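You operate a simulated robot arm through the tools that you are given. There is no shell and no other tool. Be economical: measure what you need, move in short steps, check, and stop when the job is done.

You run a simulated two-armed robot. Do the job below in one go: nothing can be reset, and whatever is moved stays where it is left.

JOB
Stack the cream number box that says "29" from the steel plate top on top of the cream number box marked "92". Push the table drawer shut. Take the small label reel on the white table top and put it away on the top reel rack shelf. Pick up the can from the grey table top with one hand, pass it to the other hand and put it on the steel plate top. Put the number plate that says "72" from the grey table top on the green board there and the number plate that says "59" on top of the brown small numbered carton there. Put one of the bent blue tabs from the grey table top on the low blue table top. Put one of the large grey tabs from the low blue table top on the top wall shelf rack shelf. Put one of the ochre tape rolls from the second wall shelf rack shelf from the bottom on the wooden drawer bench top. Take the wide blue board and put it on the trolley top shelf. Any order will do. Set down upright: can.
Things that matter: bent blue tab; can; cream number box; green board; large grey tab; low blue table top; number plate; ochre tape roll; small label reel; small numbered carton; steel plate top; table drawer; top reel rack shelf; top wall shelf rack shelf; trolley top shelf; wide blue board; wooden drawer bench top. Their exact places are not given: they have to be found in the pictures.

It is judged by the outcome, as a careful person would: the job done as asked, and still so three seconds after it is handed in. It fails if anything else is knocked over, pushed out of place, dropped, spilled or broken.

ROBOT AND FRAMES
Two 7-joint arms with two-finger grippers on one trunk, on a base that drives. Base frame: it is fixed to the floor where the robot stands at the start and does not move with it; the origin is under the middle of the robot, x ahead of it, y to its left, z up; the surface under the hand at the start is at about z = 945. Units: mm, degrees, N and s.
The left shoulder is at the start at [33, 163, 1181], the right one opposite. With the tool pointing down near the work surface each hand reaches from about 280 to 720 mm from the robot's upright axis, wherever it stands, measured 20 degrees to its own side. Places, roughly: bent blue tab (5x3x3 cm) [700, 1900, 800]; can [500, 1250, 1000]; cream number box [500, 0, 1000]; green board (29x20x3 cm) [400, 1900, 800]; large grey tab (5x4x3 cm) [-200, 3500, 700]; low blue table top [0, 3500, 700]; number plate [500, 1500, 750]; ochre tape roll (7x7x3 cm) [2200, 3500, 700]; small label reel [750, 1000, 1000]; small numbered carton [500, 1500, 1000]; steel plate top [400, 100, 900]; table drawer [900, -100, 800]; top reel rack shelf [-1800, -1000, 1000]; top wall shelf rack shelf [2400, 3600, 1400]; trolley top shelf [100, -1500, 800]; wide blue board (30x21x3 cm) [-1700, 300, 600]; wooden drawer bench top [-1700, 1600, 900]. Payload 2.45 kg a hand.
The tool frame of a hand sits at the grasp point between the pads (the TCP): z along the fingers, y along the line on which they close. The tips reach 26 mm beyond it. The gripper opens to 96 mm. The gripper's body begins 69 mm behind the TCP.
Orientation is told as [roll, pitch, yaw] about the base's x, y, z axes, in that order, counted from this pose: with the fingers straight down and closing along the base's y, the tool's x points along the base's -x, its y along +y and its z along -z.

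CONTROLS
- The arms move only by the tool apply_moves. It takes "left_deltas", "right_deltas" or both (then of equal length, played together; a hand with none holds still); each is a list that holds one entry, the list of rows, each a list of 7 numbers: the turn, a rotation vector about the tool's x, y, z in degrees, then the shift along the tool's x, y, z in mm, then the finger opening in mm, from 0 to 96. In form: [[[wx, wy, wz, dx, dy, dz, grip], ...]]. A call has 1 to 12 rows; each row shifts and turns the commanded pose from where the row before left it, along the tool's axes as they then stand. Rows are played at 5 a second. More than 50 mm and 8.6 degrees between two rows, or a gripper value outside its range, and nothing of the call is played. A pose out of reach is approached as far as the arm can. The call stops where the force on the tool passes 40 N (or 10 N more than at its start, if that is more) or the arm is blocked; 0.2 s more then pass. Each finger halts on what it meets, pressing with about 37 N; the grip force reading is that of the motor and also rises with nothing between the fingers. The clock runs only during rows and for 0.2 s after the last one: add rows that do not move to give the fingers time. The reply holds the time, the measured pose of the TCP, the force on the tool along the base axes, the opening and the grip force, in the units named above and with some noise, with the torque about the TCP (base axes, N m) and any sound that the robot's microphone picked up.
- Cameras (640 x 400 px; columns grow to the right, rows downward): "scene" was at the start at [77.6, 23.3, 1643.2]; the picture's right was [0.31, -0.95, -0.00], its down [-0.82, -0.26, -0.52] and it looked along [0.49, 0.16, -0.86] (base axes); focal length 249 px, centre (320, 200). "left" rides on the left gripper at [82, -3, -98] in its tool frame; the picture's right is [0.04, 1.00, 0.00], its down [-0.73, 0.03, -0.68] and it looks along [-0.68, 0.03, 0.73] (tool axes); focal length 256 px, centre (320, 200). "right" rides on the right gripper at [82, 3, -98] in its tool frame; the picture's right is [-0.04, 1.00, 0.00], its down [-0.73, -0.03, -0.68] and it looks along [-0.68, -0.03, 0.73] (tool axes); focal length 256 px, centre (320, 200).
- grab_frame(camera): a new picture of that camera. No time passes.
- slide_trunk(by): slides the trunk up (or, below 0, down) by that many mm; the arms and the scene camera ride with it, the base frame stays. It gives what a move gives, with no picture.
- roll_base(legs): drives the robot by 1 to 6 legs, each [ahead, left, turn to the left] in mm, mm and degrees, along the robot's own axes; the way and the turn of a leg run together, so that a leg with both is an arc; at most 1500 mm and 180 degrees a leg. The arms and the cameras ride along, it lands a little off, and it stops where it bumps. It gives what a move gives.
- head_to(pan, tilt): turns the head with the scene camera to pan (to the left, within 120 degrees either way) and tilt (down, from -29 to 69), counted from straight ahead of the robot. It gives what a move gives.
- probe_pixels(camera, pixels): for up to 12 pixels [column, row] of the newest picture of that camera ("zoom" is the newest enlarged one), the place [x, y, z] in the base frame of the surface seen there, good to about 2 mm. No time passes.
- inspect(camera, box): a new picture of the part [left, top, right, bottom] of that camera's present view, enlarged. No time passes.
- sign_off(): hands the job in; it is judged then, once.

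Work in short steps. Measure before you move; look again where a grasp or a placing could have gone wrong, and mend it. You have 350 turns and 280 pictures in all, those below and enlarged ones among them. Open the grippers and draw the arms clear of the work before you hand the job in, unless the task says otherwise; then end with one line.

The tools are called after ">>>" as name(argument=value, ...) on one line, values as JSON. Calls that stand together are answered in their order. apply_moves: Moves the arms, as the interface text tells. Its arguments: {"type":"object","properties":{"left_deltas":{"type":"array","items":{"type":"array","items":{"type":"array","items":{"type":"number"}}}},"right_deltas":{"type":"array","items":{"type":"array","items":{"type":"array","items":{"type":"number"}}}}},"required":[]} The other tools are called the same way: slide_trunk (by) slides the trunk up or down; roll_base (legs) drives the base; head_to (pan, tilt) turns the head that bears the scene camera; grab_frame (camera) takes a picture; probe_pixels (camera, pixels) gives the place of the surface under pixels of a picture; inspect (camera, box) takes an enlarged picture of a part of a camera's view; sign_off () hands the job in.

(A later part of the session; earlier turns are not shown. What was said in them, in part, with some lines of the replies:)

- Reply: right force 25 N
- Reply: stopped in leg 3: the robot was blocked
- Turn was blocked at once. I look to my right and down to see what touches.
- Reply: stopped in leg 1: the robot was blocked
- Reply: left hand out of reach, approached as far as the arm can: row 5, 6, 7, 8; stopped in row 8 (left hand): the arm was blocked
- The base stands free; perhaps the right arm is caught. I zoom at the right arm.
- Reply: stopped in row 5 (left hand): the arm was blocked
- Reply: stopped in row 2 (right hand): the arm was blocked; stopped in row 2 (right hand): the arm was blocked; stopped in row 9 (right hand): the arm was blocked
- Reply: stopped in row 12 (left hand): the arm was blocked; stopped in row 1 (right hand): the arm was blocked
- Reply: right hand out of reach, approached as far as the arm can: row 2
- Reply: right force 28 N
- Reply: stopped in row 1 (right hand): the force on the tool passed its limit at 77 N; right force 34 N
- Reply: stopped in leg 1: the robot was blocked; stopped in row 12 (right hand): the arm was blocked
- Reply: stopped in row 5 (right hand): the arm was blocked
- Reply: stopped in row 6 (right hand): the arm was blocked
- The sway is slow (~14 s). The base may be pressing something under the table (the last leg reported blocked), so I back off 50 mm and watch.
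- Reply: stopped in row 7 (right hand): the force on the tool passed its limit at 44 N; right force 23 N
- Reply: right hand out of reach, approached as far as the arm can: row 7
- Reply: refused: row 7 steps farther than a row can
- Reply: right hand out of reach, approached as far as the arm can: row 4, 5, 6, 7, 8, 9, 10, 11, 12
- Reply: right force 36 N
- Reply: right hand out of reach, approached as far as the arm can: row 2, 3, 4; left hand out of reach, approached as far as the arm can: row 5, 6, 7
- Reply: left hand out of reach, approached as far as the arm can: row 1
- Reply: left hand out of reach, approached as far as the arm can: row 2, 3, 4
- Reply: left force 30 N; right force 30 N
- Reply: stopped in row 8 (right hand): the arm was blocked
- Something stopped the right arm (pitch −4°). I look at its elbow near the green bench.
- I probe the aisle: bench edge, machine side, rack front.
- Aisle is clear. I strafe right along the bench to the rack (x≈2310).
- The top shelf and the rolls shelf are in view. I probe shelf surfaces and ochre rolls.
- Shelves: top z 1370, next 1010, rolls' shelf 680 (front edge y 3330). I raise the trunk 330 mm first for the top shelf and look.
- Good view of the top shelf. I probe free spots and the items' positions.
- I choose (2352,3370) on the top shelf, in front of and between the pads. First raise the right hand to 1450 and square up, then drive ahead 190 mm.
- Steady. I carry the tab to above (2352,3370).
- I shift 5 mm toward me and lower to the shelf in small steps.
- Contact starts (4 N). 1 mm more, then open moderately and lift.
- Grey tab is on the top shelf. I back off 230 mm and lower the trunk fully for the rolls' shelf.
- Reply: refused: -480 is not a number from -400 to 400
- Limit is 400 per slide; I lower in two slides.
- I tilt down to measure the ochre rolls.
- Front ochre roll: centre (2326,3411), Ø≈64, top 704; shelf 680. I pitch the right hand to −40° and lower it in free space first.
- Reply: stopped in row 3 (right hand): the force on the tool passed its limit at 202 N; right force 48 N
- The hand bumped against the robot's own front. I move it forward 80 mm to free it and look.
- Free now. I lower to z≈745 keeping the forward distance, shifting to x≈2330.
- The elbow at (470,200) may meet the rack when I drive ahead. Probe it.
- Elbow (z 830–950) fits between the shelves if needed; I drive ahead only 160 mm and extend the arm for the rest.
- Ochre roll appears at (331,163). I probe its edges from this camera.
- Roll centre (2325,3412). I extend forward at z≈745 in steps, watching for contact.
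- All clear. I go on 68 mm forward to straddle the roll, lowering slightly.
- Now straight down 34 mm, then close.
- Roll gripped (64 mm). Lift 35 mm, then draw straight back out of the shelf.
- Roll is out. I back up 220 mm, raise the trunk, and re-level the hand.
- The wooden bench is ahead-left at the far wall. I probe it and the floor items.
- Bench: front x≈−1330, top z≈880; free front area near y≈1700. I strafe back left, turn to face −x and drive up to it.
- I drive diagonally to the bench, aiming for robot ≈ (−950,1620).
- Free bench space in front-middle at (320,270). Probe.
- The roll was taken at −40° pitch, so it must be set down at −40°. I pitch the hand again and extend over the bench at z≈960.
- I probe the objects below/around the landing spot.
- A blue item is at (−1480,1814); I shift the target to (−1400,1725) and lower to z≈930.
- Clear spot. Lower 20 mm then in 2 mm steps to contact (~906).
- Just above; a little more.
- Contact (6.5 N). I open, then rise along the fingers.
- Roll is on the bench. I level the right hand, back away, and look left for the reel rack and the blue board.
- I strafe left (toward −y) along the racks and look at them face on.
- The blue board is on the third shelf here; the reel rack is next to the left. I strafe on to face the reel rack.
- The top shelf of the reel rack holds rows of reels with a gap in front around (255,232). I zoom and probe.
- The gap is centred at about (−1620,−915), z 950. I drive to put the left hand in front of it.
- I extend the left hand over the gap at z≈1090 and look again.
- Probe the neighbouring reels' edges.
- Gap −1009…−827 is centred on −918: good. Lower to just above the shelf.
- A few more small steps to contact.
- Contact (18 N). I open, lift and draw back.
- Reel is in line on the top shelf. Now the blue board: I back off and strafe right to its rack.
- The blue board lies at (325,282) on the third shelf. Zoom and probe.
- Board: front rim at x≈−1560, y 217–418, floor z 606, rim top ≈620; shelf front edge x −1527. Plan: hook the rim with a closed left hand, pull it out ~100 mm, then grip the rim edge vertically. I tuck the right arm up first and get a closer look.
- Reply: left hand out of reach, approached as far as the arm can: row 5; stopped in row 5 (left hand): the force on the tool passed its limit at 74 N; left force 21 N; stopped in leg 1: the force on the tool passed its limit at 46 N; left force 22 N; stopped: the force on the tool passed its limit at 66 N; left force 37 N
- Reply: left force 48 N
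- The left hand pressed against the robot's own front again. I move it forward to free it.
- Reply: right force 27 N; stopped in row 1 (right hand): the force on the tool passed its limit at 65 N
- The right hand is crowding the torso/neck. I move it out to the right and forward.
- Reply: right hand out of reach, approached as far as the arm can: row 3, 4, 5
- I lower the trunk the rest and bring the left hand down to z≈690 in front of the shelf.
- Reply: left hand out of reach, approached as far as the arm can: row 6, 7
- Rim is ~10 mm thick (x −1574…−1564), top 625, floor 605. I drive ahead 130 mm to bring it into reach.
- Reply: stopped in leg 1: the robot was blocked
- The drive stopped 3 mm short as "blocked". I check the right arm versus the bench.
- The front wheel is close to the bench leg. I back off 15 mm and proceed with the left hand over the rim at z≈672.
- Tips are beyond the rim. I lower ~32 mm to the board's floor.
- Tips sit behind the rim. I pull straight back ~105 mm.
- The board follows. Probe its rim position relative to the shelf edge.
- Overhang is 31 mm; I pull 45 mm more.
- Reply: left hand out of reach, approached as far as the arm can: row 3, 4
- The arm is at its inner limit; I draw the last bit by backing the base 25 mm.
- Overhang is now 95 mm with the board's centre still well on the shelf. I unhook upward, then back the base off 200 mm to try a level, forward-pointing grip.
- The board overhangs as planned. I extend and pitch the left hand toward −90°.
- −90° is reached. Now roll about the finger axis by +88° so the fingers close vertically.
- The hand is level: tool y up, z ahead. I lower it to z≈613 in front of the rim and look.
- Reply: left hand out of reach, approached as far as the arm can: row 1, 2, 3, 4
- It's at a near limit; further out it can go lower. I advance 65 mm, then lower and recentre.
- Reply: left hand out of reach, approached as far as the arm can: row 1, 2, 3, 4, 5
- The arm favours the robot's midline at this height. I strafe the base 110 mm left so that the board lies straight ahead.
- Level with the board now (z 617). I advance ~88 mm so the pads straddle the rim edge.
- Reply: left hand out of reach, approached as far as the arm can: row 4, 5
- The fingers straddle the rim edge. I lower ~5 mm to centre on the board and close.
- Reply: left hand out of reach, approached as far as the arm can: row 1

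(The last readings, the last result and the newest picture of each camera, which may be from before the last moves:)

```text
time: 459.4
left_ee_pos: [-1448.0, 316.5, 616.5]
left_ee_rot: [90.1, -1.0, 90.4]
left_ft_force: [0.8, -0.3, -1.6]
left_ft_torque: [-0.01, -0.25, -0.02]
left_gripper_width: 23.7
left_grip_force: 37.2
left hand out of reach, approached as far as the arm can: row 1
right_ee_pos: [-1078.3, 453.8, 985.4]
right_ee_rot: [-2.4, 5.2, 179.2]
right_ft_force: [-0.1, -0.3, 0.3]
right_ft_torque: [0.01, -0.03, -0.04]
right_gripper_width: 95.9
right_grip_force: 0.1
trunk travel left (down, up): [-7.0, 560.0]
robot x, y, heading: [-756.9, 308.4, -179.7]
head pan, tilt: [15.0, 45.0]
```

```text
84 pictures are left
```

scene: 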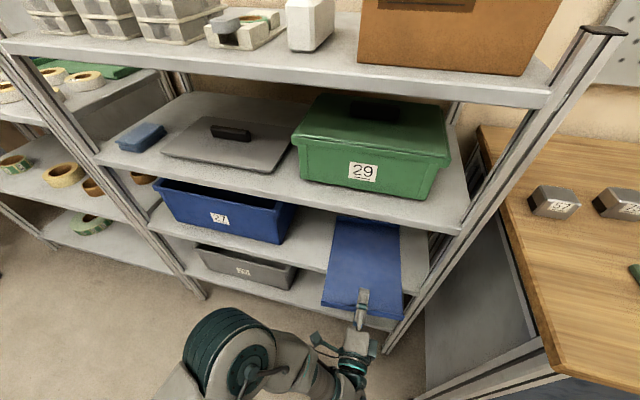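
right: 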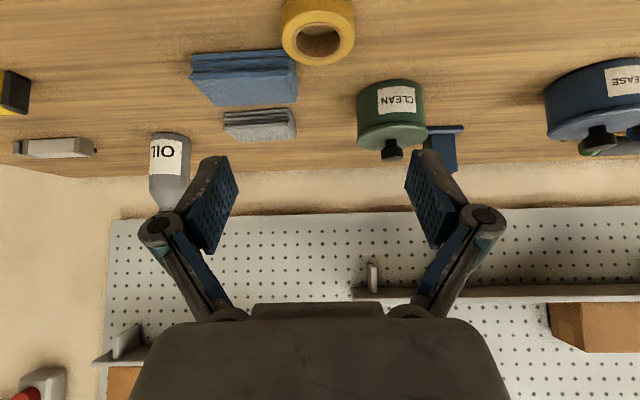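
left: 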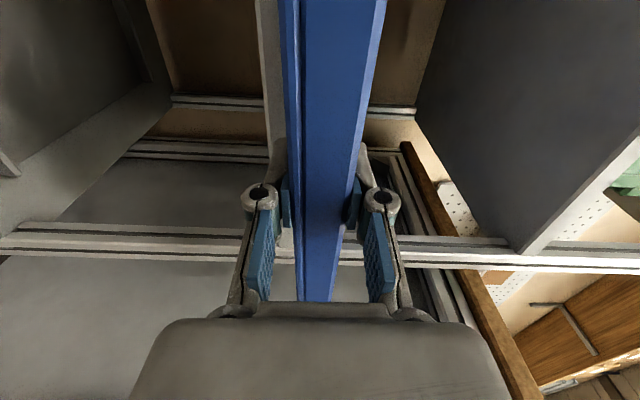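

Gripped (23.7 mm = rim height). I lift by raising the trunk 30 mm, then look.

>>> slide_trunk(by=30)

>>> grab_frame(camera="scene")

>>> grab_frame(camera="left")

```text
time: 460.2
left_ee_pos: [-1450.5, 318.3, 667.4]
left_ee_rot: [92.0, -0.7, 90.6]
left_ft_force: [-1.0, -0.1, -1.1]
left_ft_torque: [-0.02, -0.21, -0.02]
left_gripper_width: 23.6
left_grip_force: 37.0
right_ee_pos: [-1078.4, 453.8, 1016.3]
right_ee_rot: [-2.3, 4.7, 179.2]
right_ft_force: [-0.5, 0.0, -1.9]
right_ft_torque: [0.0, -0.05, 0.04]
right_gripper_width: 95.8
right_grip_force: 0.0
trunk travel left (down, up): [-37.0, 530.0]
robot x, y, heading: [-757.7, 307.8, -179.9]
head pan, tilt: [15.0, 45.0]
```

```text
83 pictures are left
```

scene: 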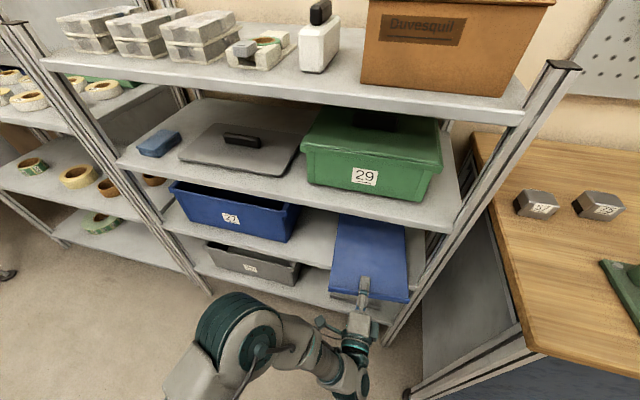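

```text
82 pictures are left
```

left: 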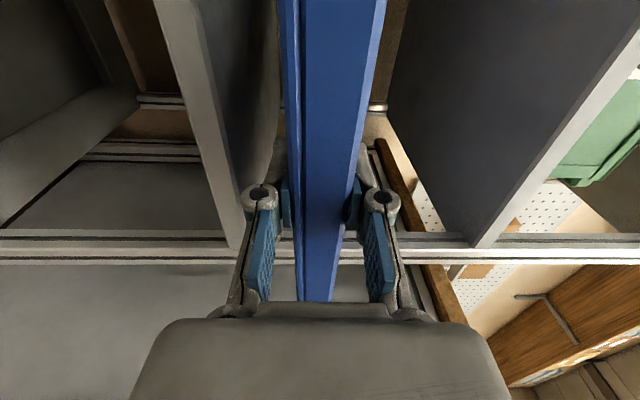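

Board lifted level and light. I back the base straight out 360 mm.

>>> roll_base(legs=[[-360, 0, 0]])

>>> slide_trunk(by=250)

>>> head_to(pan=10, tilt=50)

>>> grab_frame(camera="scene")

```text
time: 462.4
left_ee_pos: [-1093.0, 325.5, 670.1]
left_ee_rot: [92.3, -0.6, 90.0]
left_ft_force: [0.5, 0.4, -1.6]
left_ft_torque: [0.0, -0.21, 0.01]
left_gripper_width: 23.7
left_grip_force: 36.5
right_ee_pos: [-718.6, 460.1, 1018.5]
right_ee_rot: [-2.1, 4.4, 178.8]
right_ft_force: [0.4, -0.7, 0.6]
right_ft_torque: [0.01, 0.02, 0.04]
right_gripper_width: 95.9
right_grip_force: 0.1
trunk travel left (down, up): [-37.0, 530.0]
robot x, y, heading: [-400.7, 307.9, 180.0]
head pan, tilt: [15.0, 45.0]
```

```text
time: 465.0
left_ee_pos: [-1053.6, 327.7, 1131.2]
left_ee_rot: [111.5, -0.6, 90.1]
left_ft_force: [-0.1, -0.6, -1.9]
left_ft_torque: [0.03, -0.18, -0.02]
left_gripper_width: 23.7
left_grip_force: 36.9
right_ee_pos: [-715.3, 461.2, 1269.8]
right_ee_rot: [-1.9, 4.2, 178.8]
right_ft_force: [-0.2, 0.3, -0.3]
right_ft_torque: [0.0, 0.0, 0.03]
right_gripper_width: 95.7
right_grip_force: 0.0
trunk travel left (down, up): [-287.0, 280.0]
robot x, y, heading: [-398.8, 312.2, 179.8]
head pan, tilt: [15.0, 45.0]
```

```text
time: 465.7
left_ee_pos: [-1052.5, 326.7, 1130.7]
left_ee_rot: [111.4, -0.7, 90.1]
left_ft_force: [-0.3, 0.3, -2.1]
left_ft_torque: [0.0, -0.19, 0.02]
left_gripper_width: 23.7
left_grip_force: 37.1
right_ee_pos: [-713.8, 461.2, 1269.2]
right_ee_rot: [-2.1, 4.1, 178.8]
right_ft_force: [0.3, -0.6, 1.6]
right_ft_torque: [0.02, -0.03, 0.02]
right_gripper_width: 96.0
right_grip_force: 0.0
trunk travel left (down, up): [-287.0, 280.0]
robot x, y, heading: [-404.2, 309.4, 179.7]
head pan, tilt: [10.0, 50.0]
```

```text
81 pictures are left
```

scene: 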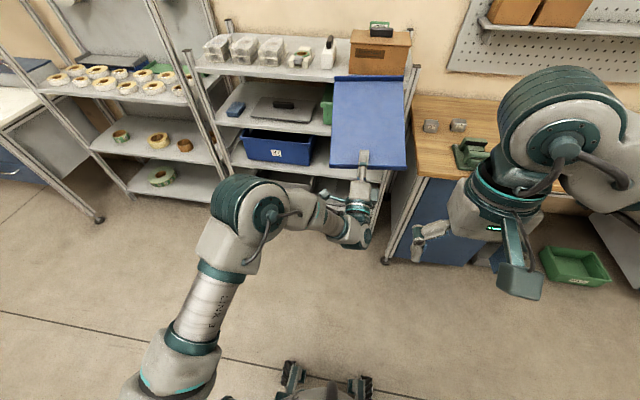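

The arm drifted up and tilted 21° during the trunk slide, but the board is held. I level it again.

>>> apply_moves(left_deltas=[[[7, 0, 0, 0, 0, 0, 10], [7, 0, 0, 0, 0, 0, 10], [7, 0, 0, 0, 0, 0, 10], [0, 0, 0, 0, 0, 0, 10], [0, 0, 0, 0, 0, 0, 10]]])

>>> grab_frame(camera="scene")

```text
time: 466.9
left_ee_pos: [-1053.5, 326.0, 1130.8]
left_ee_rot: [90.5, -0.7, 90.1]
left_ft_force: [0.6, -0.1, -1.5]
left_ft_torque: [0.01, -0.21, -0.02]
left_gripper_width: 23.4
left_grip_force: 37.1
right_ee_pos: [-713.8, 459.9, 1269.0]
right_ee_rot: [-2.1, 4.1, 178.9]
right_ft_force: [0.4, -0.6, 0.5]
right_ft_torque: [0.0, -0.03, 0.02]
right_gripper_width: 96.0
right_grip_force: 0.1
trunk travel left (down, up): [-287.0, 280.0]
robot x, y, heading: [-403.0, 310.6, 179.8]
head pan, tilt: [10.0, 50.0]
```

```text
80 pictures are left
```

scene: 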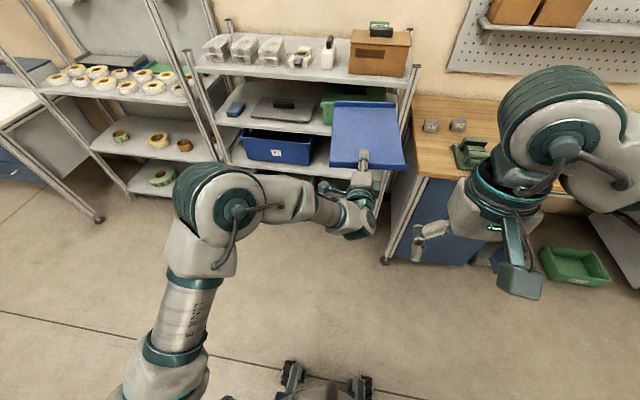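

Level now. I strafe toward −y (board at z 1130 clear of racks) and look at the trolley.

>>> roll_base(legs=[[-60, 900, 0]])

>>> head_to(pan=115, tilt=40)

>>> grab_frame(camera="scene")

```text
time: 471.7
left_ee_pos: [-997.6, -565.6, 1130.8]
left_ee_rot: [90.5, -0.3, 89.6]
left_ft_force: [-0.4, 0.1, -1.1]
left_ft_torque: [-0.03, -0.22, 0.07]
left_gripper_width: 23.9
left_grip_force: 36.4
right_ee_pos: [-658.6, -433.6, 1269.4]
right_ee_rot: [-1.5, 4.1, 178.4]
right_ft_force: [-0.3, 0.9, 0.6]
right_ft_torque: [-0.07, 0.0, -0.02]
right_gripper_width: 96.3
right_grip_force: 0.1
trunk travel left (down, up): [-287.0, 280.0]
robot x, y, heading: [-344.8, -594.0, 179.8]
head pan, tilt: [10.0, 50.0]
```

```text
time: 473.5
left_ee_pos: [-993.3, -569.7, 1134.1]
left_ee_rot: [90.5, -0.5, 89.6]
left_ft_force: [0.8, -0.7, -1.6]
left_ft_torque: [0.0, -0.21, 0.0]
left_gripper_width: 23.7
left_grip_force: 37.2
right_ee_pos: [-655.1, -437.0, 1271.0]
right_ee_rot: [-1.8, 4.1, 178.4]
right_ft_force: [-0.4, 0.0, -0.3]
right_ft_torque: [-0.02, -0.02, -0.05]
right_gripper_width: 96.1
right_grip_force: 0.0
trunk travel left (down, up): [-287.0, 280.0]
robot x, y, heading: [-348.8, -597.7, 179.6]
head pan, tilt: [115.0, 40.0]
```

```text
79 pictures are left
```

scene: 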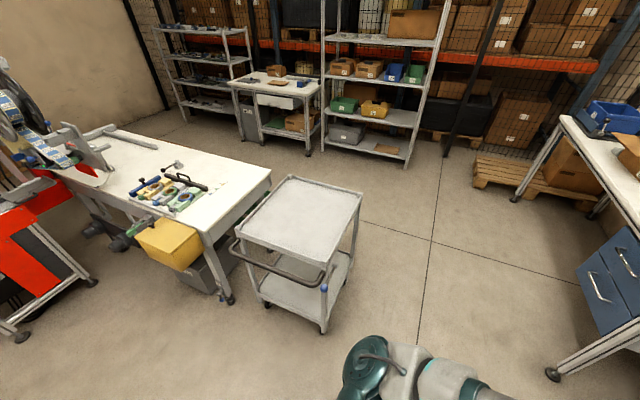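

The trolley stands at (305,240) with its handle on the near (north) side. I zoom and probe.

>>> inspect(camera="scene", box=[220, 160, 380, 340])

>>> probe_pixels(camera="scene", pixels=[[289, 178], [361, 194], [320, 262], [236, 236], [300, 215], [322, 290], [232, 248], [320, 332], [280, 270], [230, 300], [355, 285]])

```text
2.22 times, centred on (300, 250) of scene
```

zoom: 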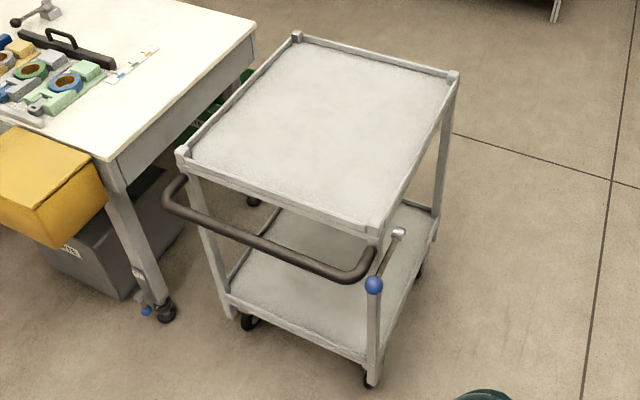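

```text
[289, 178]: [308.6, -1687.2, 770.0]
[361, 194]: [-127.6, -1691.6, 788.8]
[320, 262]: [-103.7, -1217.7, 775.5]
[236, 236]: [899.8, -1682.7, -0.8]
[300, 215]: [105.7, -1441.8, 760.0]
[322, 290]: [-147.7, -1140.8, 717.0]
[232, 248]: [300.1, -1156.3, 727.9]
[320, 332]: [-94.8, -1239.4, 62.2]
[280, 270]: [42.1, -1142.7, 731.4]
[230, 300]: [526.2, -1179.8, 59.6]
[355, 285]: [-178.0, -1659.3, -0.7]
```

Tray: x −128…309, y −1692…−1218, floor z 760 with a ~15 mm lip; handle only on the north side. I'll approach from the west facing +x. First turn left 180° here (board at z 1117 clears everything).

>>> roll_base(legs=[[0, 0, 60], [0, 0, 60], [0, 0, 60]])

>>> head_to(pan=-40, tilt=45)

>>> grab_frame(camera="scene")

```text
time: 481.8
left_ee_pos: [296.7, -619.3, 1133.3]
left_ee_rot: [90.7, -0.6, -90.5]
left_ft_force: [0.4, -0.4, -1.2]
left_ft_torque: [0.05, 0.21, 0.04]
left_gripper_width: 23.7
left_grip_force: 37.2
right_ee_pos: [-42.6, -752.9, 1270.7]
right_ee_rot: [-1.9, 4.0, -1.7]
right_ft_force: [-1.0, -0.8, 0.3]
right_ft_torque: [0.01, -0.01, -0.01]
right_gripper_width: 96.1
right_grip_force: 0.0
trunk travel left (down, up): [-287.0, 280.0]
robot x, y, heading: [-347.5, -596.3, -0.7]
head pan, tilt: [115.0, 40.0]
```

```text
time: 484.2
left_ee_pos: [294.5, -617.2, 1135.0]
left_ee_rot: [90.8, -0.7, -90.5]
left_ft_force: [0.1, 0.4, -2.4]
left_ft_torque: [0.03, 0.23, 0.01]
left_gripper_width: 23.6
left_grip_force: 36.5
right_ee_pos: [-45.2, -748.4, 1272.2]
right_ee_rot: [-2.0, 3.8, -1.8]
right_ft_force: [0.5, 0.2, 0.5]
right_ft_torque: [0.0, 0.01, -0.02]
right_gripper_width: 96.2
right_grip_force: 0.1
trunk travel left (down, up): [-287.0, 280.0]
robot x, y, heading: [-346.1, -596.2, -0.5]
head pan, tilt: [-40.0, 45.0]
```

```text
77 pictures are left
```

scene: 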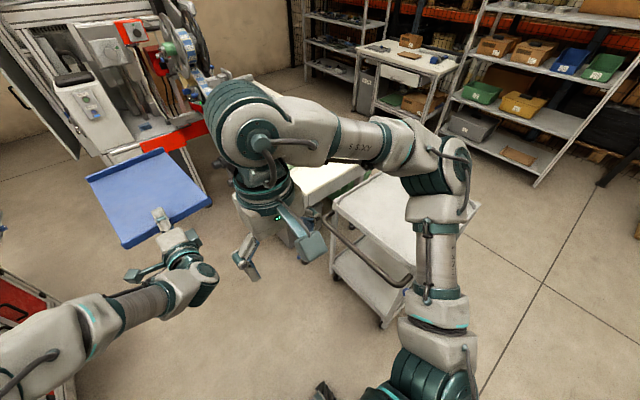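

I drive back and right to stand west of the trolley.

>>> roll_base(legs=[[-560, -830, 0.6]])

>>> head_to(pan=0, tilt=45)

>>> grab_frame(camera="scene")

```text
time: 489.5
left_ee_pos: [-268.6, -1442.0, 1136.2]
left_ee_rot: [90.8, -0.7, -89.0]
left_ft_force: [0.5, -0.2, -1.2]
left_ft_torque: [-0.02, 0.21, 0.04]
left_gripper_width: 23.7
left_grip_force: 37.2
right_ee_pos: [-603.7, -1584.6, 1271.6]
right_ee_rot: [-2.1, 3.7, -0.1]
right_ft_force: [0.0, -0.3, 0.8]
right_ft_torque: [0.04, -0.03, 0.04]
right_gripper_width: 96.0
right_grip_force: 0.0
trunk travel left (down, up): [-287.0, 280.0]
robot x, y, heading: [-910.9, -1440.7, 0.7]
head pan, tilt: [-40.0, 45.0]
```

```text
time: 490.6
left_ee_pos: [-270.2, -1444.2, 1137.1]
left_ee_rot: [91.0, -0.7, -88.9]
left_ft_force: [-0.7, 0.6, -1.9]
left_ft_torque: [0.01, 0.22, -0.01]
left_gripper_width: 23.6
left_grip_force: 36.6
right_ee_pos: [-608.0, -1584.8, 1273.1]
right_ee_rot: [-2.1, 3.6, 0.0]
right_ft_force: [-0.4, -0.6, 0.5]
right_ft_torque: [0.03, -0.03, 0.0]
right_gripper_width: 96.0
right_grip_force: 0.0
trunk travel left (down, up): [-287.0, 280.0]
robot x, y, heading: [-912.9, -1443.2, 0.8]
head pan, tilt: [0.0, 45.0]
```

```text
76 pictures are left
```

scene: 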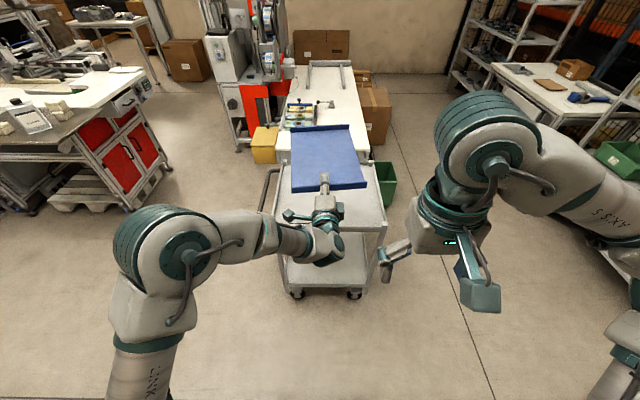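

I lower with the trunk 200 mm (arm now in a comfortable pose) and check.

>>> slide_trunk(by=-200)

>>> grab_frame(camera="scene")

```text
time: 492.7
left_ee_pos: [-271.7, -1443.8, 940.3]
left_ee_rot: [91.1, -0.7, -88.9]
left_ft_force: [-1.6, 0.0, -0.6]
left_ft_torque: [0.02, 0.24, 0.03]
left_gripper_width: 23.5
left_grip_force: 36.8
right_ee_pos: [-609.3, -1583.8, 1074.3]
right_ee_rot: [-2.0, 3.5, -0.1]
right_ft_force: [-0.4, -0.7, 0.7]
right_ft_torque: [0.01, -0.03, 0.01]
right_gripper_width: 95.9
right_grip_force: 0.1
trunk travel left (down, up): [-87.0, 480.0]
robot x, y, heading: [-907.3, -1440.7, 1.3]
head pan, tilt: [0.0, 45.0]
```

```text
75 pictures are left
```

scene: 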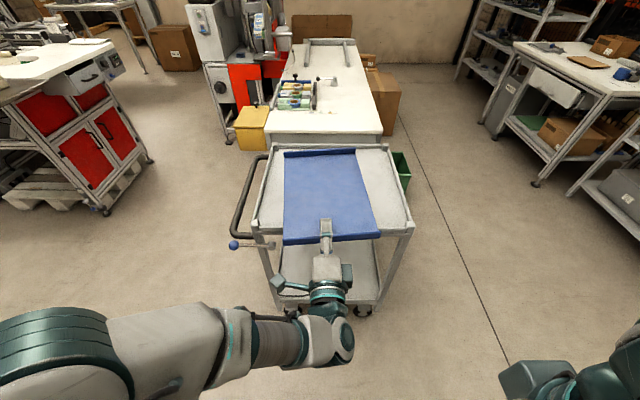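

Probe board corners and tray edges from here.

>>> probe_pixels(camera="scene", pixels=[[286, 242], [378, 237], [285, 152], [353, 150], [325, 190], [258, 225], [408, 225], [270, 150], [390, 150], [260, 243], [395, 190], [270, 195]])

```text
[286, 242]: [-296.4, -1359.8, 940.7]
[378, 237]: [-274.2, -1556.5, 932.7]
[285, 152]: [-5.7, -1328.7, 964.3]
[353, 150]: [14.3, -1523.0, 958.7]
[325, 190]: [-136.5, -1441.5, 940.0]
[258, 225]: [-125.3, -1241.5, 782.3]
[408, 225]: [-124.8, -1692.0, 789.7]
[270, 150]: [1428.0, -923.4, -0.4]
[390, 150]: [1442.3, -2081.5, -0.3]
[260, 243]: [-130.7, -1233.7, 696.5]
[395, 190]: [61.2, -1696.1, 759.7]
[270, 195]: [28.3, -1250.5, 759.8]
```

The board's far end is tilted up ~4.6°. I tilt it down ~9° (net −4.5°) and drive ahead 160 mm so the rim is over the tray's near lip.

>>> apply_moves(left_deltas=[[[3, 0, 0, 0, 0, 0, 10], [3, 0, 0, 0, 0, 0, 10], [3, 0, 0, 0, 0, 0, 10], [0, 0, 0, 0, 0, 0, 10]]])

>>> roll_base(legs=[[160, 0, 0]])

>>> apply_moves(left_deltas=[[[0, 0, 0, 0, 0, 0, 10], [0, 0, 0, 0, 0, 0, 10], [0, 0, 0, 0, 0, 0, 10], [0, 0, 0, 0, 0, 0, 10], [0, 0, 0, 0, 0, 0, 10], [0, 0, 0, 0, 0, 0, 10]]])

>>> grab_frame(camera="scene")

```text
time: 493.7
left_ee_pos: [-271.6, -1444.3, 937.7]
left_ee_rot: [81.9, -0.8, -89.0]
left_ft_force: [-0.3, 0.0, -2.0]
left_ft_torque: [0.0, 0.19, -0.05]
left_gripper_width: 23.5
left_grip_force: 37.0
right_ee_pos: [-608.1, -1583.1, 1073.3]
right_ee_rot: [-2.1, 3.6, 0.0]
right_ft_force: [-0.3, 0.3, -0.1]
right_ft_torque: [-0.03, 0.01, -0.01]
right_gripper_width: 96.1
right_grip_force: 0.1
trunk travel left (down, up): [-87.0, 480.0]
robot x, y, heading: [-909.0, -1439.8, 1.1]
head pan, tilt: [0.0, 45.0]
```

```text
time: 495.1
left_ee_pos: [-111.4, -1444.1, 937.7]
left_ee_rot: [81.9, -0.8, -89.1]
left_ft_force: [0.2, -0.1, -1.4]
left_ft_torque: [0.03, 0.23, 0.03]
left_gripper_width: 23.8
left_grip_force: 37.3
right_ee_pos: [-447.3, -1582.5, 1074.2]
right_ee_rot: [-2.1, 3.7, -0.2]
right_ft_force: [0.5, 0.1, -0.5]
right_ft_torque: [0.02, 0.04, -0.02]
right_gripper_width: 95.9
right_grip_force: 0.0
trunk travel left (down, up): [-87.0, 480.0]
robot x, y, heading: [-751.3, -1435.4, 0.9]
head pan, tilt: [0.0, 45.0]
```

```text
time: 496.5
left_ee_pos: [-115.1, -1442.9, 941.0]
left_ee_rot: [82.1, -0.8, -89.1]
left_ft_force: [0.0, -0.4, -1.2]
left_ft_torque: [-0.01, 0.25, -0.01]
left_gripper_width: 23.7
left_grip_force: 37.1
right_ee_pos: [-452.1, -1582.5, 1073.8]
right_ee_rot: [-2.1, 3.4, -0.1]
right_ft_force: [0.3, -0.4, 0.3]
right_ft_torque: [-0.01, -0.02, 0.0]
right_gripper_width: 95.9
right_grip_force: 0.0
trunk travel left (down, up): [-87.0, 480.0]
robot x, y, heading: [-749.4, -1438.7, 0.7]
head pan, tilt: [0.0, 45.0]
```

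```text
74 pictures are left
```

scene: 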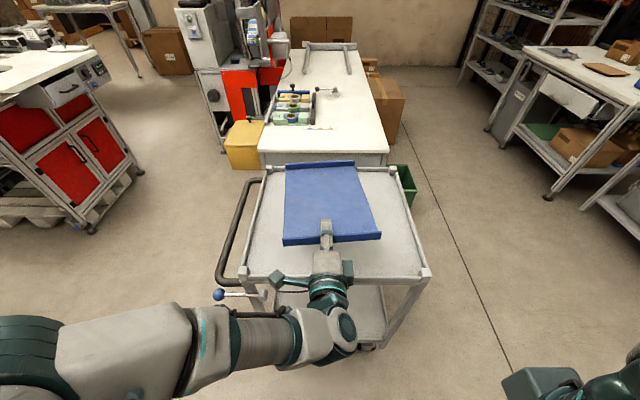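

Rim is over the near lip region. I lower with the trunk 80 mm, then by arm.

>>> slide_trunk(by=-80)

>>> apply_moves(left_deltas=[[[0, 0, 0, 0, -10, 1.4, 10], [0, 0, 0, 0, -10, 1.4, 10], [0, 0, 0, 0, -8, 1.1, 10], [0, 0, 0, 0, 0, 0, 10], [0, 0, 0, 0, 0, 0, 10]]])

>>> grab_frame(camera="left")

>>> grab_frame(camera="scene")

```text
time: 497.7
left_ee_pos: [-117.6, -1443.1, 863.8]
left_ee_rot: [82.5, -0.7, -89.1]
left_ft_force: [-0.1, -0.2, -1.1]
left_ft_torque: [-0.02, 0.22, -0.03]
left_gripper_width: 23.3
left_grip_force: 36.9
right_ee_pos: [-449.4, -1581.1, 990.2]
right_ee_rot: [-1.9, 4.3, -0.2]
right_ft_force: [-0.5, 0.7, 0.4]
right_ft_torque: [0.0, -0.05, 0.0]
right_gripper_width: 96.1
right_grip_force: 0.1
trunk travel left (down, up): [-7.0, 560.0]
robot x, y, heading: [-751.5, -1435.9, 0.6]
head pan, tilt: [0.0, 45.0]
```

```text
time: 498.9
left_ee_pos: [-116.0, -1443.0, 831.8]
left_ee_rot: [82.2, -0.7, -89.1]
left_ft_force: [-0.1, -0.6, -1.7]
left_ft_torque: [0.02, 0.19, 0.0]
left_gripper_width: 23.6
left_grip_force: 36.8
right_ee_pos: [-447.5, -1580.5, 990.2]
right_ee_rot: [-1.9, 4.4, -0.1]
right_ft_force: [0.8, 0.5, 0.1]
right_ft_torque: [0.0, 0.0, 0.0]
right_gripper_width: 96.2
right_grip_force: 0.0
trunk travel left (down, up): [-7.0, 560.0]
robot x, y, heading: [-747.1, -1437.1, 0.8]
head pan, tilt: [0.0, 45.0]
```

```text
73 pictures are left
```

left: 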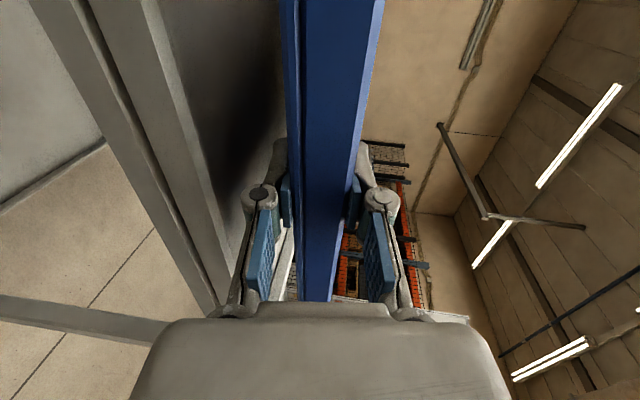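

```text
72 pictures are left
```

scene: 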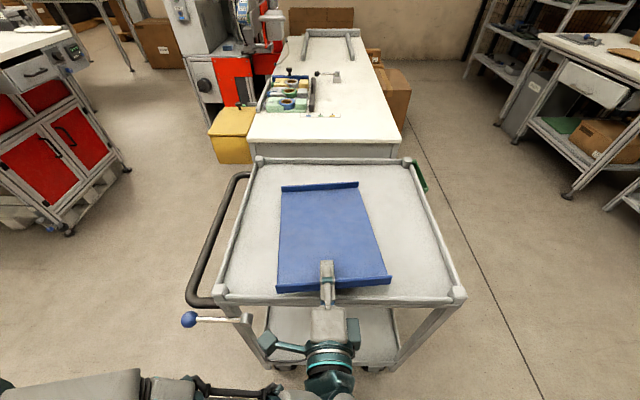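

I probe rim, far end and near lip to judge heights.

>>> probe_pixels(camera="scene", pixels=[[280, 286], [388, 278], [284, 188], [356, 184], [300, 298], [430, 297], [284, 196], [352, 190], [225, 295]])

```text
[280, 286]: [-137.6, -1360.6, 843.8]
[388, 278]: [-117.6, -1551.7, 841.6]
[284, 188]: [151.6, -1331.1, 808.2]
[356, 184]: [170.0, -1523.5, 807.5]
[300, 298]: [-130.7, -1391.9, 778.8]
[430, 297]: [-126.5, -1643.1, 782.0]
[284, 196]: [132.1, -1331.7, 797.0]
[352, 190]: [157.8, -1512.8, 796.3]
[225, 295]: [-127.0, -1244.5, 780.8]
```

Far end bottom is ~785 (floor 760), near rim bottom ~821 (lip 780). I lower 22 mm so that the far end meets the tray floor.

>>> apply_moves(left_deltas=[[[0, 0, 0, 0, -8, 1.1, 10], [0, 0, 0, 0, -6, 0.8, 10], [0, 0, 0, 0, -4, 0.6, 10], [0, 0, 0, 0, -3, 0.4, 10], [0, 0, 0, 0, 0, 0, 10]]])

```text
time: 500.1
left_ee_pos: [-115.3, -1442.1, 810.4]
left_ee_rot: [82.1, -0.7, -89.2]
left_ft_force: [-0.3, -0.3, -1.2]
left_ft_torque: [0.0, 0.22, -0.04]
left_gripper_width: 23.7
left_grip_force: 36.6
right_ee_pos: [-446.8, -1580.3, 990.0]
right_ee_rot: [-1.8, 4.4, -0.2]
right_ft_force: [0.0, 0.2, -1.2]
right_ft_torque: [-0.01, 0.04, 0.01]
right_gripper_width: 96.1
right_grip_force: 0.1
trunk travel left (down, up): [-7.0, 560.0]
robot x, y, heading: [-754.0, -1438.7, 0.8]
head pan, tilt: [0.0, 45.0]
```

Lower 6 mm more in small steps.

>>> apply_moves(left_deltas=[[[0, 0, 0, 0, -2, 0.3, 10], [0, 0, 0, 0, -2, 0.3, 10], [0, 0, 0, 0, -2, 0.3, 10], [0, 0, 0, 0, 0, 0, 10]]])

>>> inspect(camera="scene", box=[200, 160, 480, 340])

```text
time: 501.1
left_ee_pos: [-116.4, -1442.6, 809.0]
left_ee_rot: [82.8, -0.8, -89.0]
left_ft_force: [7.3, 2.8, 26.2]
left_ft_torque: [0.08, 0.37, -0.03]
left_gripper_width: 23.4
left_grip_force: 37.4
right_ee_pos: [-448.6, -1580.8, 992.3]
right_ee_rot: [-1.9, 4.4, -0.3]
right_ft_force: [0.2, 1.1, 0.1]
right_ft_torque: [-0.02, -0.02, 0.0]
right_gripper_width: 96.0
right_grip_force: 0.0
trunk travel left (down, up): [-7.0, 560.0]
robot x, y, heading: [-751.2, -1437.1, 1.0]
head pan, tilt: [0.0, 45.0]
```

```text
2.22 times, centred on (340, 250) of scene
```

zoom: 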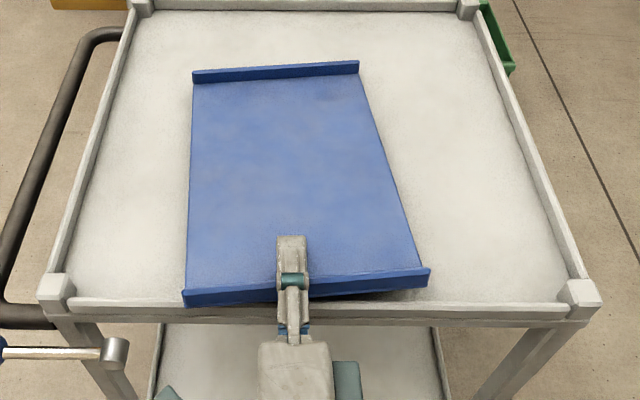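

The finger now rests on the near lip. To keep the board from being dragged when I release, I bring the closed right hand in front of the rim's right part as a stop.

>>> apply_moves(right_deltas=[[[-1.9, -4.4, 0, -30, 6, 0, 40], [0, 0, 0, -35, 7, 0, 0], [0, 0, 0, -35, 7, 0, 0], [0, 0, 0, -35, 7, 0, 0], [0, 0, 0, -35, 7, 0, 0], [0, 0, 0, -35, 7, 0, 0], [0, 0, 0, -35, 7, 0, 0], [0, 0, 0, -30, 4, 30, 0], [0, 0, 0, 0, 0, 0, 0], [0, 0, 0, 0, 0, 0, 0]]])

>>> grab_frame(camera="right")

>>> grab_frame(camera="scene")

```text
time: 501.9
left_ee_pos: [-118.1, -1442.3, 810.4]
left_ee_rot: [83.1, -1.0, -88.9]
left_ft_force: [0.0, 0.8, 8.2]
left_ft_torque: [0.02, 0.32, 0.01]
left_gripper_width: 23.5
left_grip_force: 36.6
right_ee_pos: [-365.2, -1565.9, 987.4]
right_ee_rot: [0.0, -0.1, -0.2]
right_ft_force: [0.0, -0.6, 0.5]
right_ft_torque: [0.0, -0.05, -0.03]
right_gripper_width: 0.3
right_grip_force: 28.4
trunk travel left (down, up): [-7.0, 560.0]
robot x, y, heading: [-751.5, -1438.4, 0.9]
head pan, tilt: [0.0, 45.0]
stopped in row 3 (left hand): the force on the tool passed its limit at 40 N (the readings are from after the stop); the commanded pose is now the measured one
```

```text
70 pictures are left
```

right: 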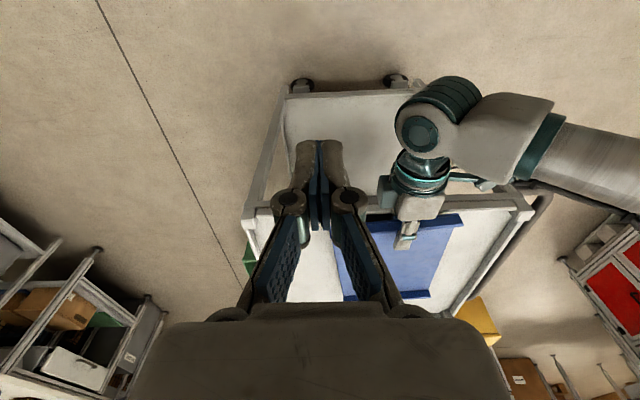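

```text
69 pictures are left
```

scene: 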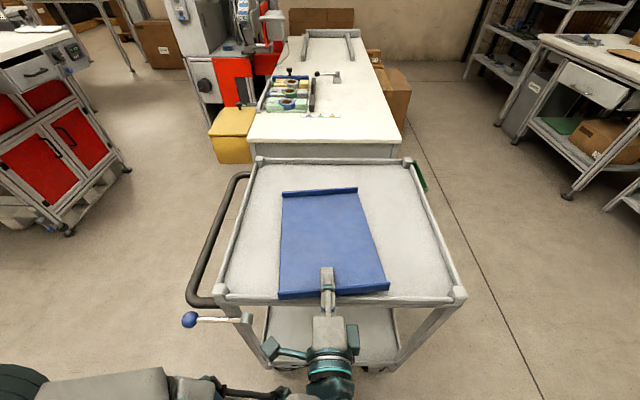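

The left was pressing on the lip; I raise it 2 mm and continue bringing the right hand.

>>> apply_moves(left_deltas=[[[0, 0, 0, 0, 1.5, 0, 10], [0, 0, 0, 0, 0, 0, 10], [0, 0, 0, 0, 0, 0, 10], [0, 0, 0, 0, 0, 0, 10], [0, 0, 0, 0, 0, 0, 10], [0, 0, 0, 0, 0, 0, 10], [0, 0, 0, 0, 0, 0, 10]]], right_deltas=[[[0, 0, 0, -32, 6, 0, 0], [0, 0, 0, -35, 6, 0, 0], [0, 0, 0, -35, 6, 0, 0], [0, 0, 0, -35, 6, 0, 0], [0, 0, 0, -35, 6, 10, 0], [0, 0, 0, -33, 5, 15, 0], [0, 0, 0, 0, 0, 30, 0]]])

>>> grab_frame(camera="right")

```text
time: 503.5
left_ee_pos: [-117.2, -1444.2, 809.9]
left_ee_rot: [82.7, -0.8, -89.0]
left_ft_force: [-0.4, -0.2, -1.0]
left_ft_torque: [0.01, 0.24, 0.01]
left_gripper_width: 23.7
left_grip_force: 37.3
right_ee_pos: [-158.1, -1533.3, 935.6]
right_ee_rot: [0.0, 0.0, -0.3]
right_ft_force: [0.2, 0.2, -0.2]
right_ft_torque: [0.0, 0.04, 0.01]
right_gripper_width: 0.1
right_grip_force: 28.6
trunk travel left (down, up): [-7.0, 560.0]
robot x, y, heading: [-753.4, -1440.2, 0.9]
head pan, tilt: [0.0, 45.0]
```

```text
68 pictures are left
```

right: 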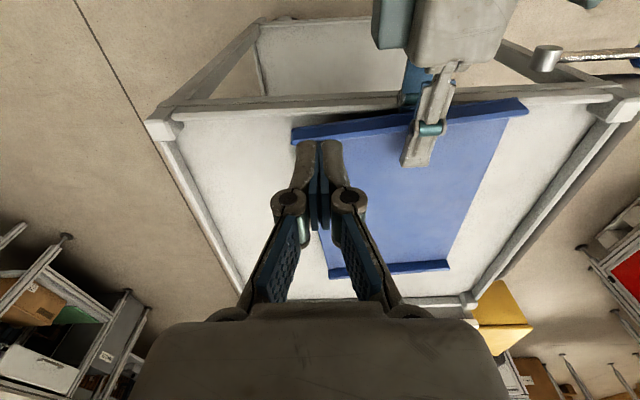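

Probe the rim near the right hand.

>>> probe_pixels(camera="right", pixels=[[320, 128], [320, 134], [296, 137], [405, 118], [320, 105], [520, 104]])

```text
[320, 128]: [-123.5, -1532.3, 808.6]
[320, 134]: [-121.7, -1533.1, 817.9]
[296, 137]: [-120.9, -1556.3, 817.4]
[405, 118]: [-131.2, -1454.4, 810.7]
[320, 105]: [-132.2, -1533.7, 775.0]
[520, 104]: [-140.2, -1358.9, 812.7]
```

Rim front is at x −122 there. I lower the right fingers to z≈816 at x −158 and then close up to the rim.

>>> apply_moves(right_deltas=[[[0, 0, 0, 0, 0, 35, 0], [0, 0, 0, 0, 0, 35, 0], [0, 0, 0, 0, 0, 30, 0], [0, 0, 0, 0, 0, 19, 0], [0, 0, 0, -8, 0, 0, 0], [0, 0, 0, -8, 0, 0, 0], [0, 0, 0, -4, 0, 0, 0], [0, 0, 0, 0, 0, 0, 0]]])

>>> grab_frame(camera="right")

```text
time: 505.3
left_ee_pos: [-115.9, -1443.9, 810.5]
left_ee_rot: [82.8, -0.8, -89.1]
left_ft_force: [0.4, 0.0, -1.8]
left_ft_torque: [0.0, 0.22, 0.04]
left_gripper_width: 23.7
left_grip_force: 37.1
right_ee_pos: [-138.9, -1532.6, 815.5]
right_ee_rot: [0.0, -0.2, -0.2]
right_ft_force: [0.9, -0.1, 0.7]
right_ft_torque: [0.0, 0.01, -0.01]
right_gripper_width: 0.0
right_grip_force: 27.8
trunk travel left (down, up): [-7.0, 560.0]
robot x, y, heading: [-751.4, -1438.5, 0.9]
head pan, tilt: [0.0, 45.0]
```

```text
67 pictures are left
```

right: 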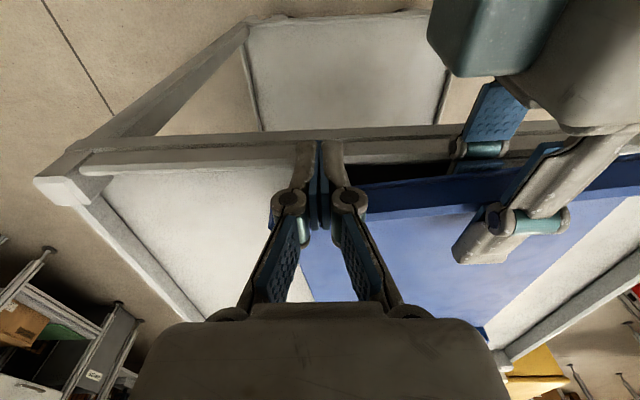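

The right fingers now back the rim. I open the left while raising it equally, then withdraw it level.

>>> apply_moves(left_deltas=[[[0, 0, 0, 0, 3, 0, 30], [0, 0, 0, 0, 4, 0, 38], [0, 0, 0, 0, 3, 0, 44], [0, 0, 0, 0, 0, 0, 44], [0, 0, 0, 0, -2, -15, 44], [0, 0, 0, 0, -2, -15, 44], [0, 0, 0, 0, -2, -15, 44], [0, 0, 0, 0, -2, -15, 44], [0, 0, 0, 0, -2, -20, 44], [0, 0, 0, 0, -3, -20, 44], [0, 0, 0, 0, 0, 0, 44]]])

>>> grab_frame(camera="scene")

>>> grab_frame(camera="right")

```text
time: 507.7
left_ee_pos: [-216.1, -1445.7, 821.2]
left_ee_rot: [82.7, -0.9, -88.9]
left_ft_force: [0.2, -0.8, -0.5]
left_ft_torque: [0.0, -0.01, 0.02]
left_gripper_width: 44.1
left_grip_force: 0.1
right_ee_pos: [-139.1, -1532.1, 815.4]
right_ee_rot: [0.1, -0.2, -0.2]
right_ft_force: [-0.9, -0.5, -0.2]
right_ft_torque: [-0.02, -0.03, -0.01]
right_gripper_width: 0.0
right_grip_force: 28.2
trunk travel left (down, up): [-7.0, 560.0]
robot x, y, heading: [-748.7, -1439.3, 1.0]
head pan, tilt: [0.0, 45.0]
```

```text
66 pictures are left
```

scene: 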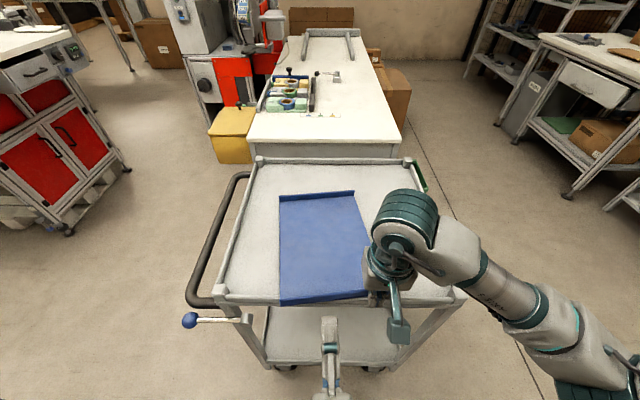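

```text
65 pictures are left
```

right: 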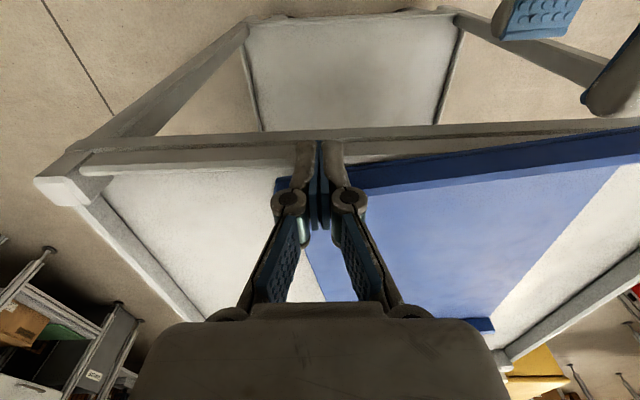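

The board rests in the tray with its near rim on the lip. I probe it before pushing it in.

>>> probe_pixels(camera="scene", pixels=[[283, 299], [330, 293], [355, 291], [283, 197], [350, 193], [330, 298], [310, 301], [400, 296]])

```text
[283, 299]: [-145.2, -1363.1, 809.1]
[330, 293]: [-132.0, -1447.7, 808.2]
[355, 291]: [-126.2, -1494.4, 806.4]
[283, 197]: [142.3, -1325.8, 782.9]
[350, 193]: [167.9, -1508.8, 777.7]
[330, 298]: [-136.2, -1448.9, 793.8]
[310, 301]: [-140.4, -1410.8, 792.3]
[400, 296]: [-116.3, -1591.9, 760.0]
```

Rim mid-height is ~796 at x −136. I lift the right hand away, close the left, lower it to z≈800 and push ahead.

>>> apply_moves(right_deltas=[[[0, 0, 0, 10, 0, -20, 0], [0, 0, 0, 10, 0, -40, 0], [0, 0, 0, 0, -10, -40, 0], [0, 0, 0, 0, -10, -40, 0]]], left_deltas=[[[0, 0, 0, 0, -6, 0, 20], [0, 0, 0, 0, -6, 0, 0], [0, 0, 0, 0, -6, 0, 0], [0, 0, 0, 0, -3, 0, 0]]])

>>> apply_moves(left_deltas=[[[0, 0, 0, 0, 2, 15, 0], [0, 0, 0, 0, 2, 15, 0], [0, 0, 0, 0, 2, 15, 0], [0, 0, 0, 0, 2, 12, 0], [0, 0, 0, 0, 1.7, 12, 0], [0, 0, 0, 0, 1.7, 12, 0], [0, 0, 0, 0, 1.7, 12, 0], [0, 0, 0, 0, 0, 0, 0]]])

>>> grab_frame(camera="scene")

```text
time: 508.7
left_ee_pos: [-221.5, -1443.4, 803.3]
left_ee_rot: [82.9, -0.9, -88.9]
left_ft_force: [-1.0, -0.4, -0.2]
left_ft_torque: [-0.04, -0.01, -0.01]
left_gripper_width: 0.1
left_grip_force: 28.6
right_ee_pos: [-161.8, -1550.9, 959.2]
right_ee_rot: [0.0, -0.2, -0.2]
right_ft_force: [-0.4, 0.1, 1.0]
right_ft_torque: [-0.02, -0.03, 0.02]
right_gripper_width: 0.0
right_grip_force: 28.4
trunk travel left (down, up): [-7.0, 560.0]
robot x, y, heading: [-747.3, -1439.0, 0.8]
head pan, tilt: [0.0, 45.0]
```

```text
time: 510.5
left_ee_pos: [-124.9, -1442.7, 800.3]
left_ee_rot: [82.9, -0.9, -89.0]
left_ft_force: [0.6, -1.1, -0.2]
left_ft_torque: [0.01, -0.03, 0.01]
left_gripper_width: 0.0
left_grip_force: 28.9
right_ee_pos: [-160.2, -1551.0, 957.5]
right_ee_rot: [-0.1, -0.2, -0.2]
right_ft_force: [-0.2, 0.9, 1.2]
right_ft_torque: [0.0, 0.01, -0.02]
right_gripper_width: 0.1
right_grip_force: 28.2
trunk travel left (down, up): [-7.0, 560.0]
robot x, y, heading: [-749.4, -1436.1, 0.9]
head pan, tilt: [0.0, 45.0]
```

```text
64 pictures are left
```

scene: 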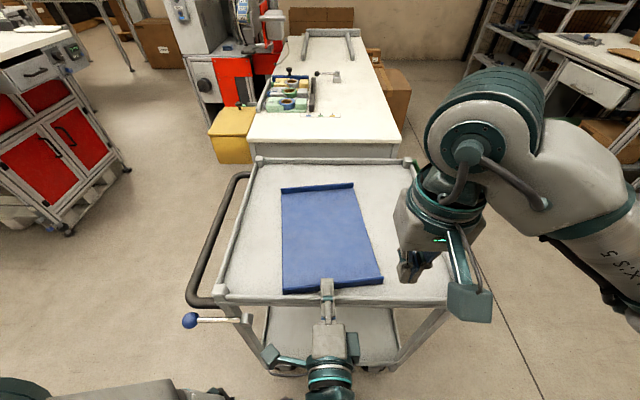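

The board moved in. Probe the rim again.

>>> probe_pixels(camera="scene", pixels=[[286, 288], [330, 284], [379, 279], [284, 190], [350, 186], [310, 292], [360, 287]])

```text
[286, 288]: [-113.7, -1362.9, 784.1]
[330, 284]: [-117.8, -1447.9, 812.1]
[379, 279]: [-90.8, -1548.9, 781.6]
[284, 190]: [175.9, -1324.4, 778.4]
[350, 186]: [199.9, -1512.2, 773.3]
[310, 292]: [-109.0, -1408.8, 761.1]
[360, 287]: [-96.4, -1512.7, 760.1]
```

The board lies flat inside the tray (rim top 783 on floor 760). I withdraw the left hand and back off.

>>> apply_moves(left_deltas=[[[0, 0, 0, 0, -1, -20, 0], [0, 0, 0, 0, -1, -25, 0], [0, 0, 0, 0, 0, -30, 0], [0, 0, 0, 0, 5, -30, 20], [0, 0, 0, 0, 20, -20, 60], [0, 0, 0, 0, 30, 0, 90]]], right_deltas=[[[0, 0, 0, 20, -10, -20, 0], [0, 0, 0, 30, -10, -20, 30], [0, 0, 0, 30, -10, -10, 60], [0, 0, 0, 30, -10, 0, 96], [0, 0, 0, 30, 0, 0, 96], [0, 0, 0, 30, 0, 0, 96]]])

>>> roll_base(legs=[[-200, 0, 0]])

>>> grab_frame(camera="scene")

```text
time: 511.9
left_ee_pos: [-245.8, -1446.1, 870.5]
left_ee_rot: [82.9, -0.8, -88.9]
left_ft_force: [0.3, 0.5, -0.1]
left_ft_torque: [-0.02, -0.01, 0.0]
left_gripper_width: 89.9
left_grip_force: 0.1
right_ee_pos: [-332.8, -1583.1, 993.3]
right_ee_rot: [0.0, -0.2, -0.2]
right_ft_force: [-0.5, 0.8, 0.2]
right_ft_torque: [-0.02, -0.05, 0.02]
right_gripper_width: 96.2
right_grip_force: 0.1
right hand out of reach, approached as far as the arm can: row 3, 4
trunk travel left (down, up): [-7.0, 560.0]
robot x, y, heading: [-751.1, -1438.9, 0.6]
head pan, tilt: [0.0, 45.0]
```

```text
time: 513.5
left_ee_pos: [-448.4, -1449.2, 871.0]
left_ee_rot: [82.9, -1.0, -89.1]
left_ft_force: [0.2, 0.2, 0.4]
left_ft_torque: [0.03, 0.02, -0.01]
left_gripper_width: 90.0
left_grip_force: 0.1
right_ee_pos: [-533.2, -1587.3, 991.5]
right_ee_rot: [0.2, -0.3, -0.2]
right_ft_force: [0.0, 0.6, 0.1]
right_ft_torque: [0.03, 0.0, 0.01]
right_gripper_width: 96.2
right_grip_force: 0.0
trunk travel left (down, up): [-7.0, 560.0]
robot x, y, heading: [-948.7, -1438.8, 0.8]
head pan, tilt: [0.0, 45.0]
```

```text
63 pictures are left
```

scene: 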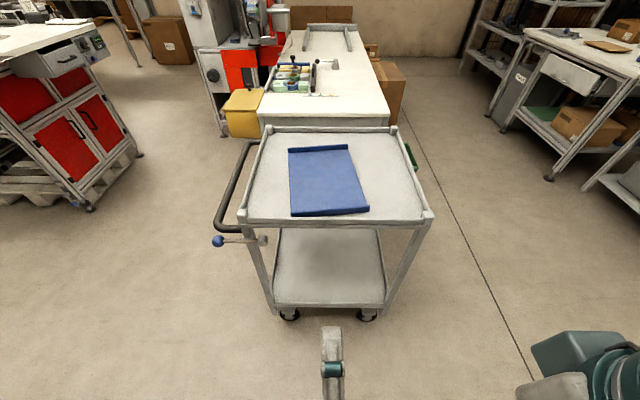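

The board is in place. At upper left the table drawer seems possibly sticking out; I zoom there.

>>> head_to(pan=35, tilt=20)

>>> grab_frame(camera="scene")

>>> inspect(camera="scene", box=[230, 80, 470, 230])

```text
time: 514.5
left_ee_pos: [-452.0, -1448.9, 875.2]
left_ee_rot: [83.2, -0.9, -89.0]
left_ft_force: [0.4, -0.4, -0.6]
left_ft_torque: [0.0, -0.03, 0.02]
left_gripper_width: 90.2
left_grip_force: 0.1
right_ee_pos: [-539.1, -1588.0, 995.3]
right_ee_rot: [0.2, -0.7, -0.2]
right_ft_force: [0.9, -0.3, -0.1]
right_ft_torque: [-0.02, 0.02, -0.03]
right_gripper_width: 95.9
right_grip_force: 0.0
trunk travel left (down, up): [-7.0, 560.0]
robot x, y, heading: [-951.9, -1436.8, 0.6]
head pan, tilt: [35.0, 20.0]
```

```text
62 pictures are left
```

scene: 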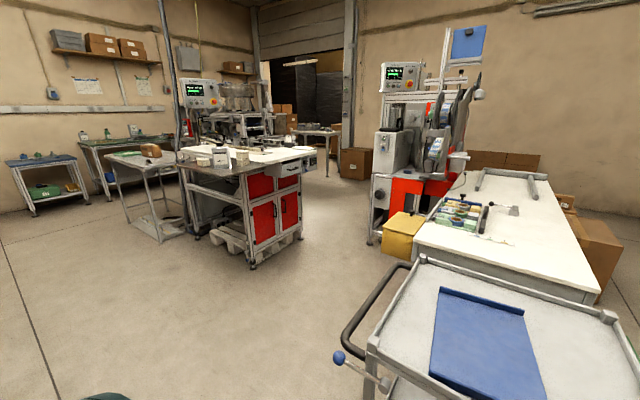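

```text
2.67 times, centred on (350, 155) of scene
```

zoom: 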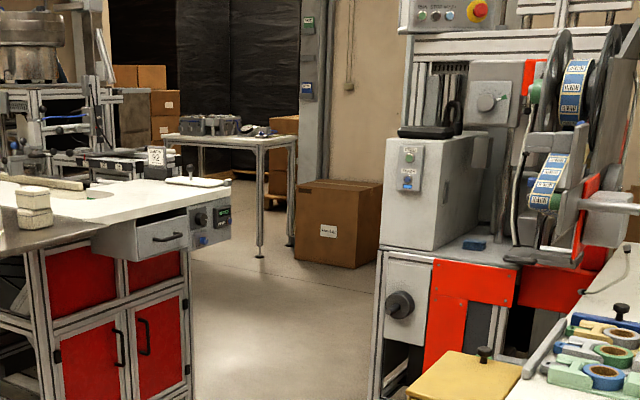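

Probe the drawer front.

>>> probe_pixels(camera="zoom", pixels=[[150, 245], [175, 225], [110, 245], [205, 235], [95, 245], [120, 215], [30, 200], [165, 240]])

```text
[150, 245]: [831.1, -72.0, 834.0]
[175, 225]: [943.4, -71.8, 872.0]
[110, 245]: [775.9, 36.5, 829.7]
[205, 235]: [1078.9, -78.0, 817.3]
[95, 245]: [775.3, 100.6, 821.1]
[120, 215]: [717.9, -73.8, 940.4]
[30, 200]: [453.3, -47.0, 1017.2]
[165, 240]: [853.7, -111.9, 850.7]
```

Drawer is flush (y −72): shut. I check the plate and grey table at distance.

>>> inspect(camera="scene", box=[90, 130, 290, 200])

```text
3.20 times, centred on (190, 165) of scene
```

zoom: 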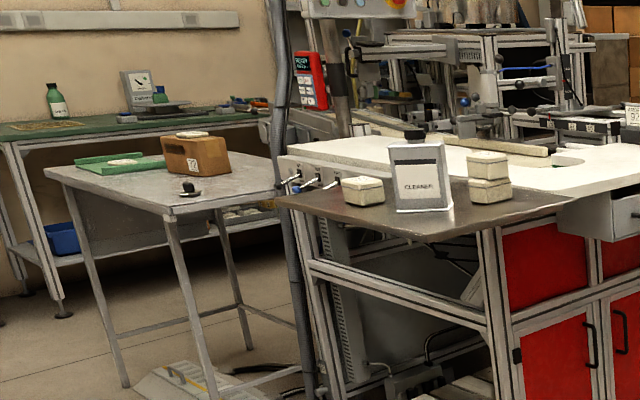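

Everything shows as asked: can upright, 29 stacked on 92, drawer shut, 59 on the carton, 72 on the green board, and the blue board in the trolley. The grippers are open and the arms are clear, so I hand in.

>>> sign_off()

```text
The job is handed in.
```

All the tasks are done as asked and the job is handed in, with both grippers open and the arms clear of the work.
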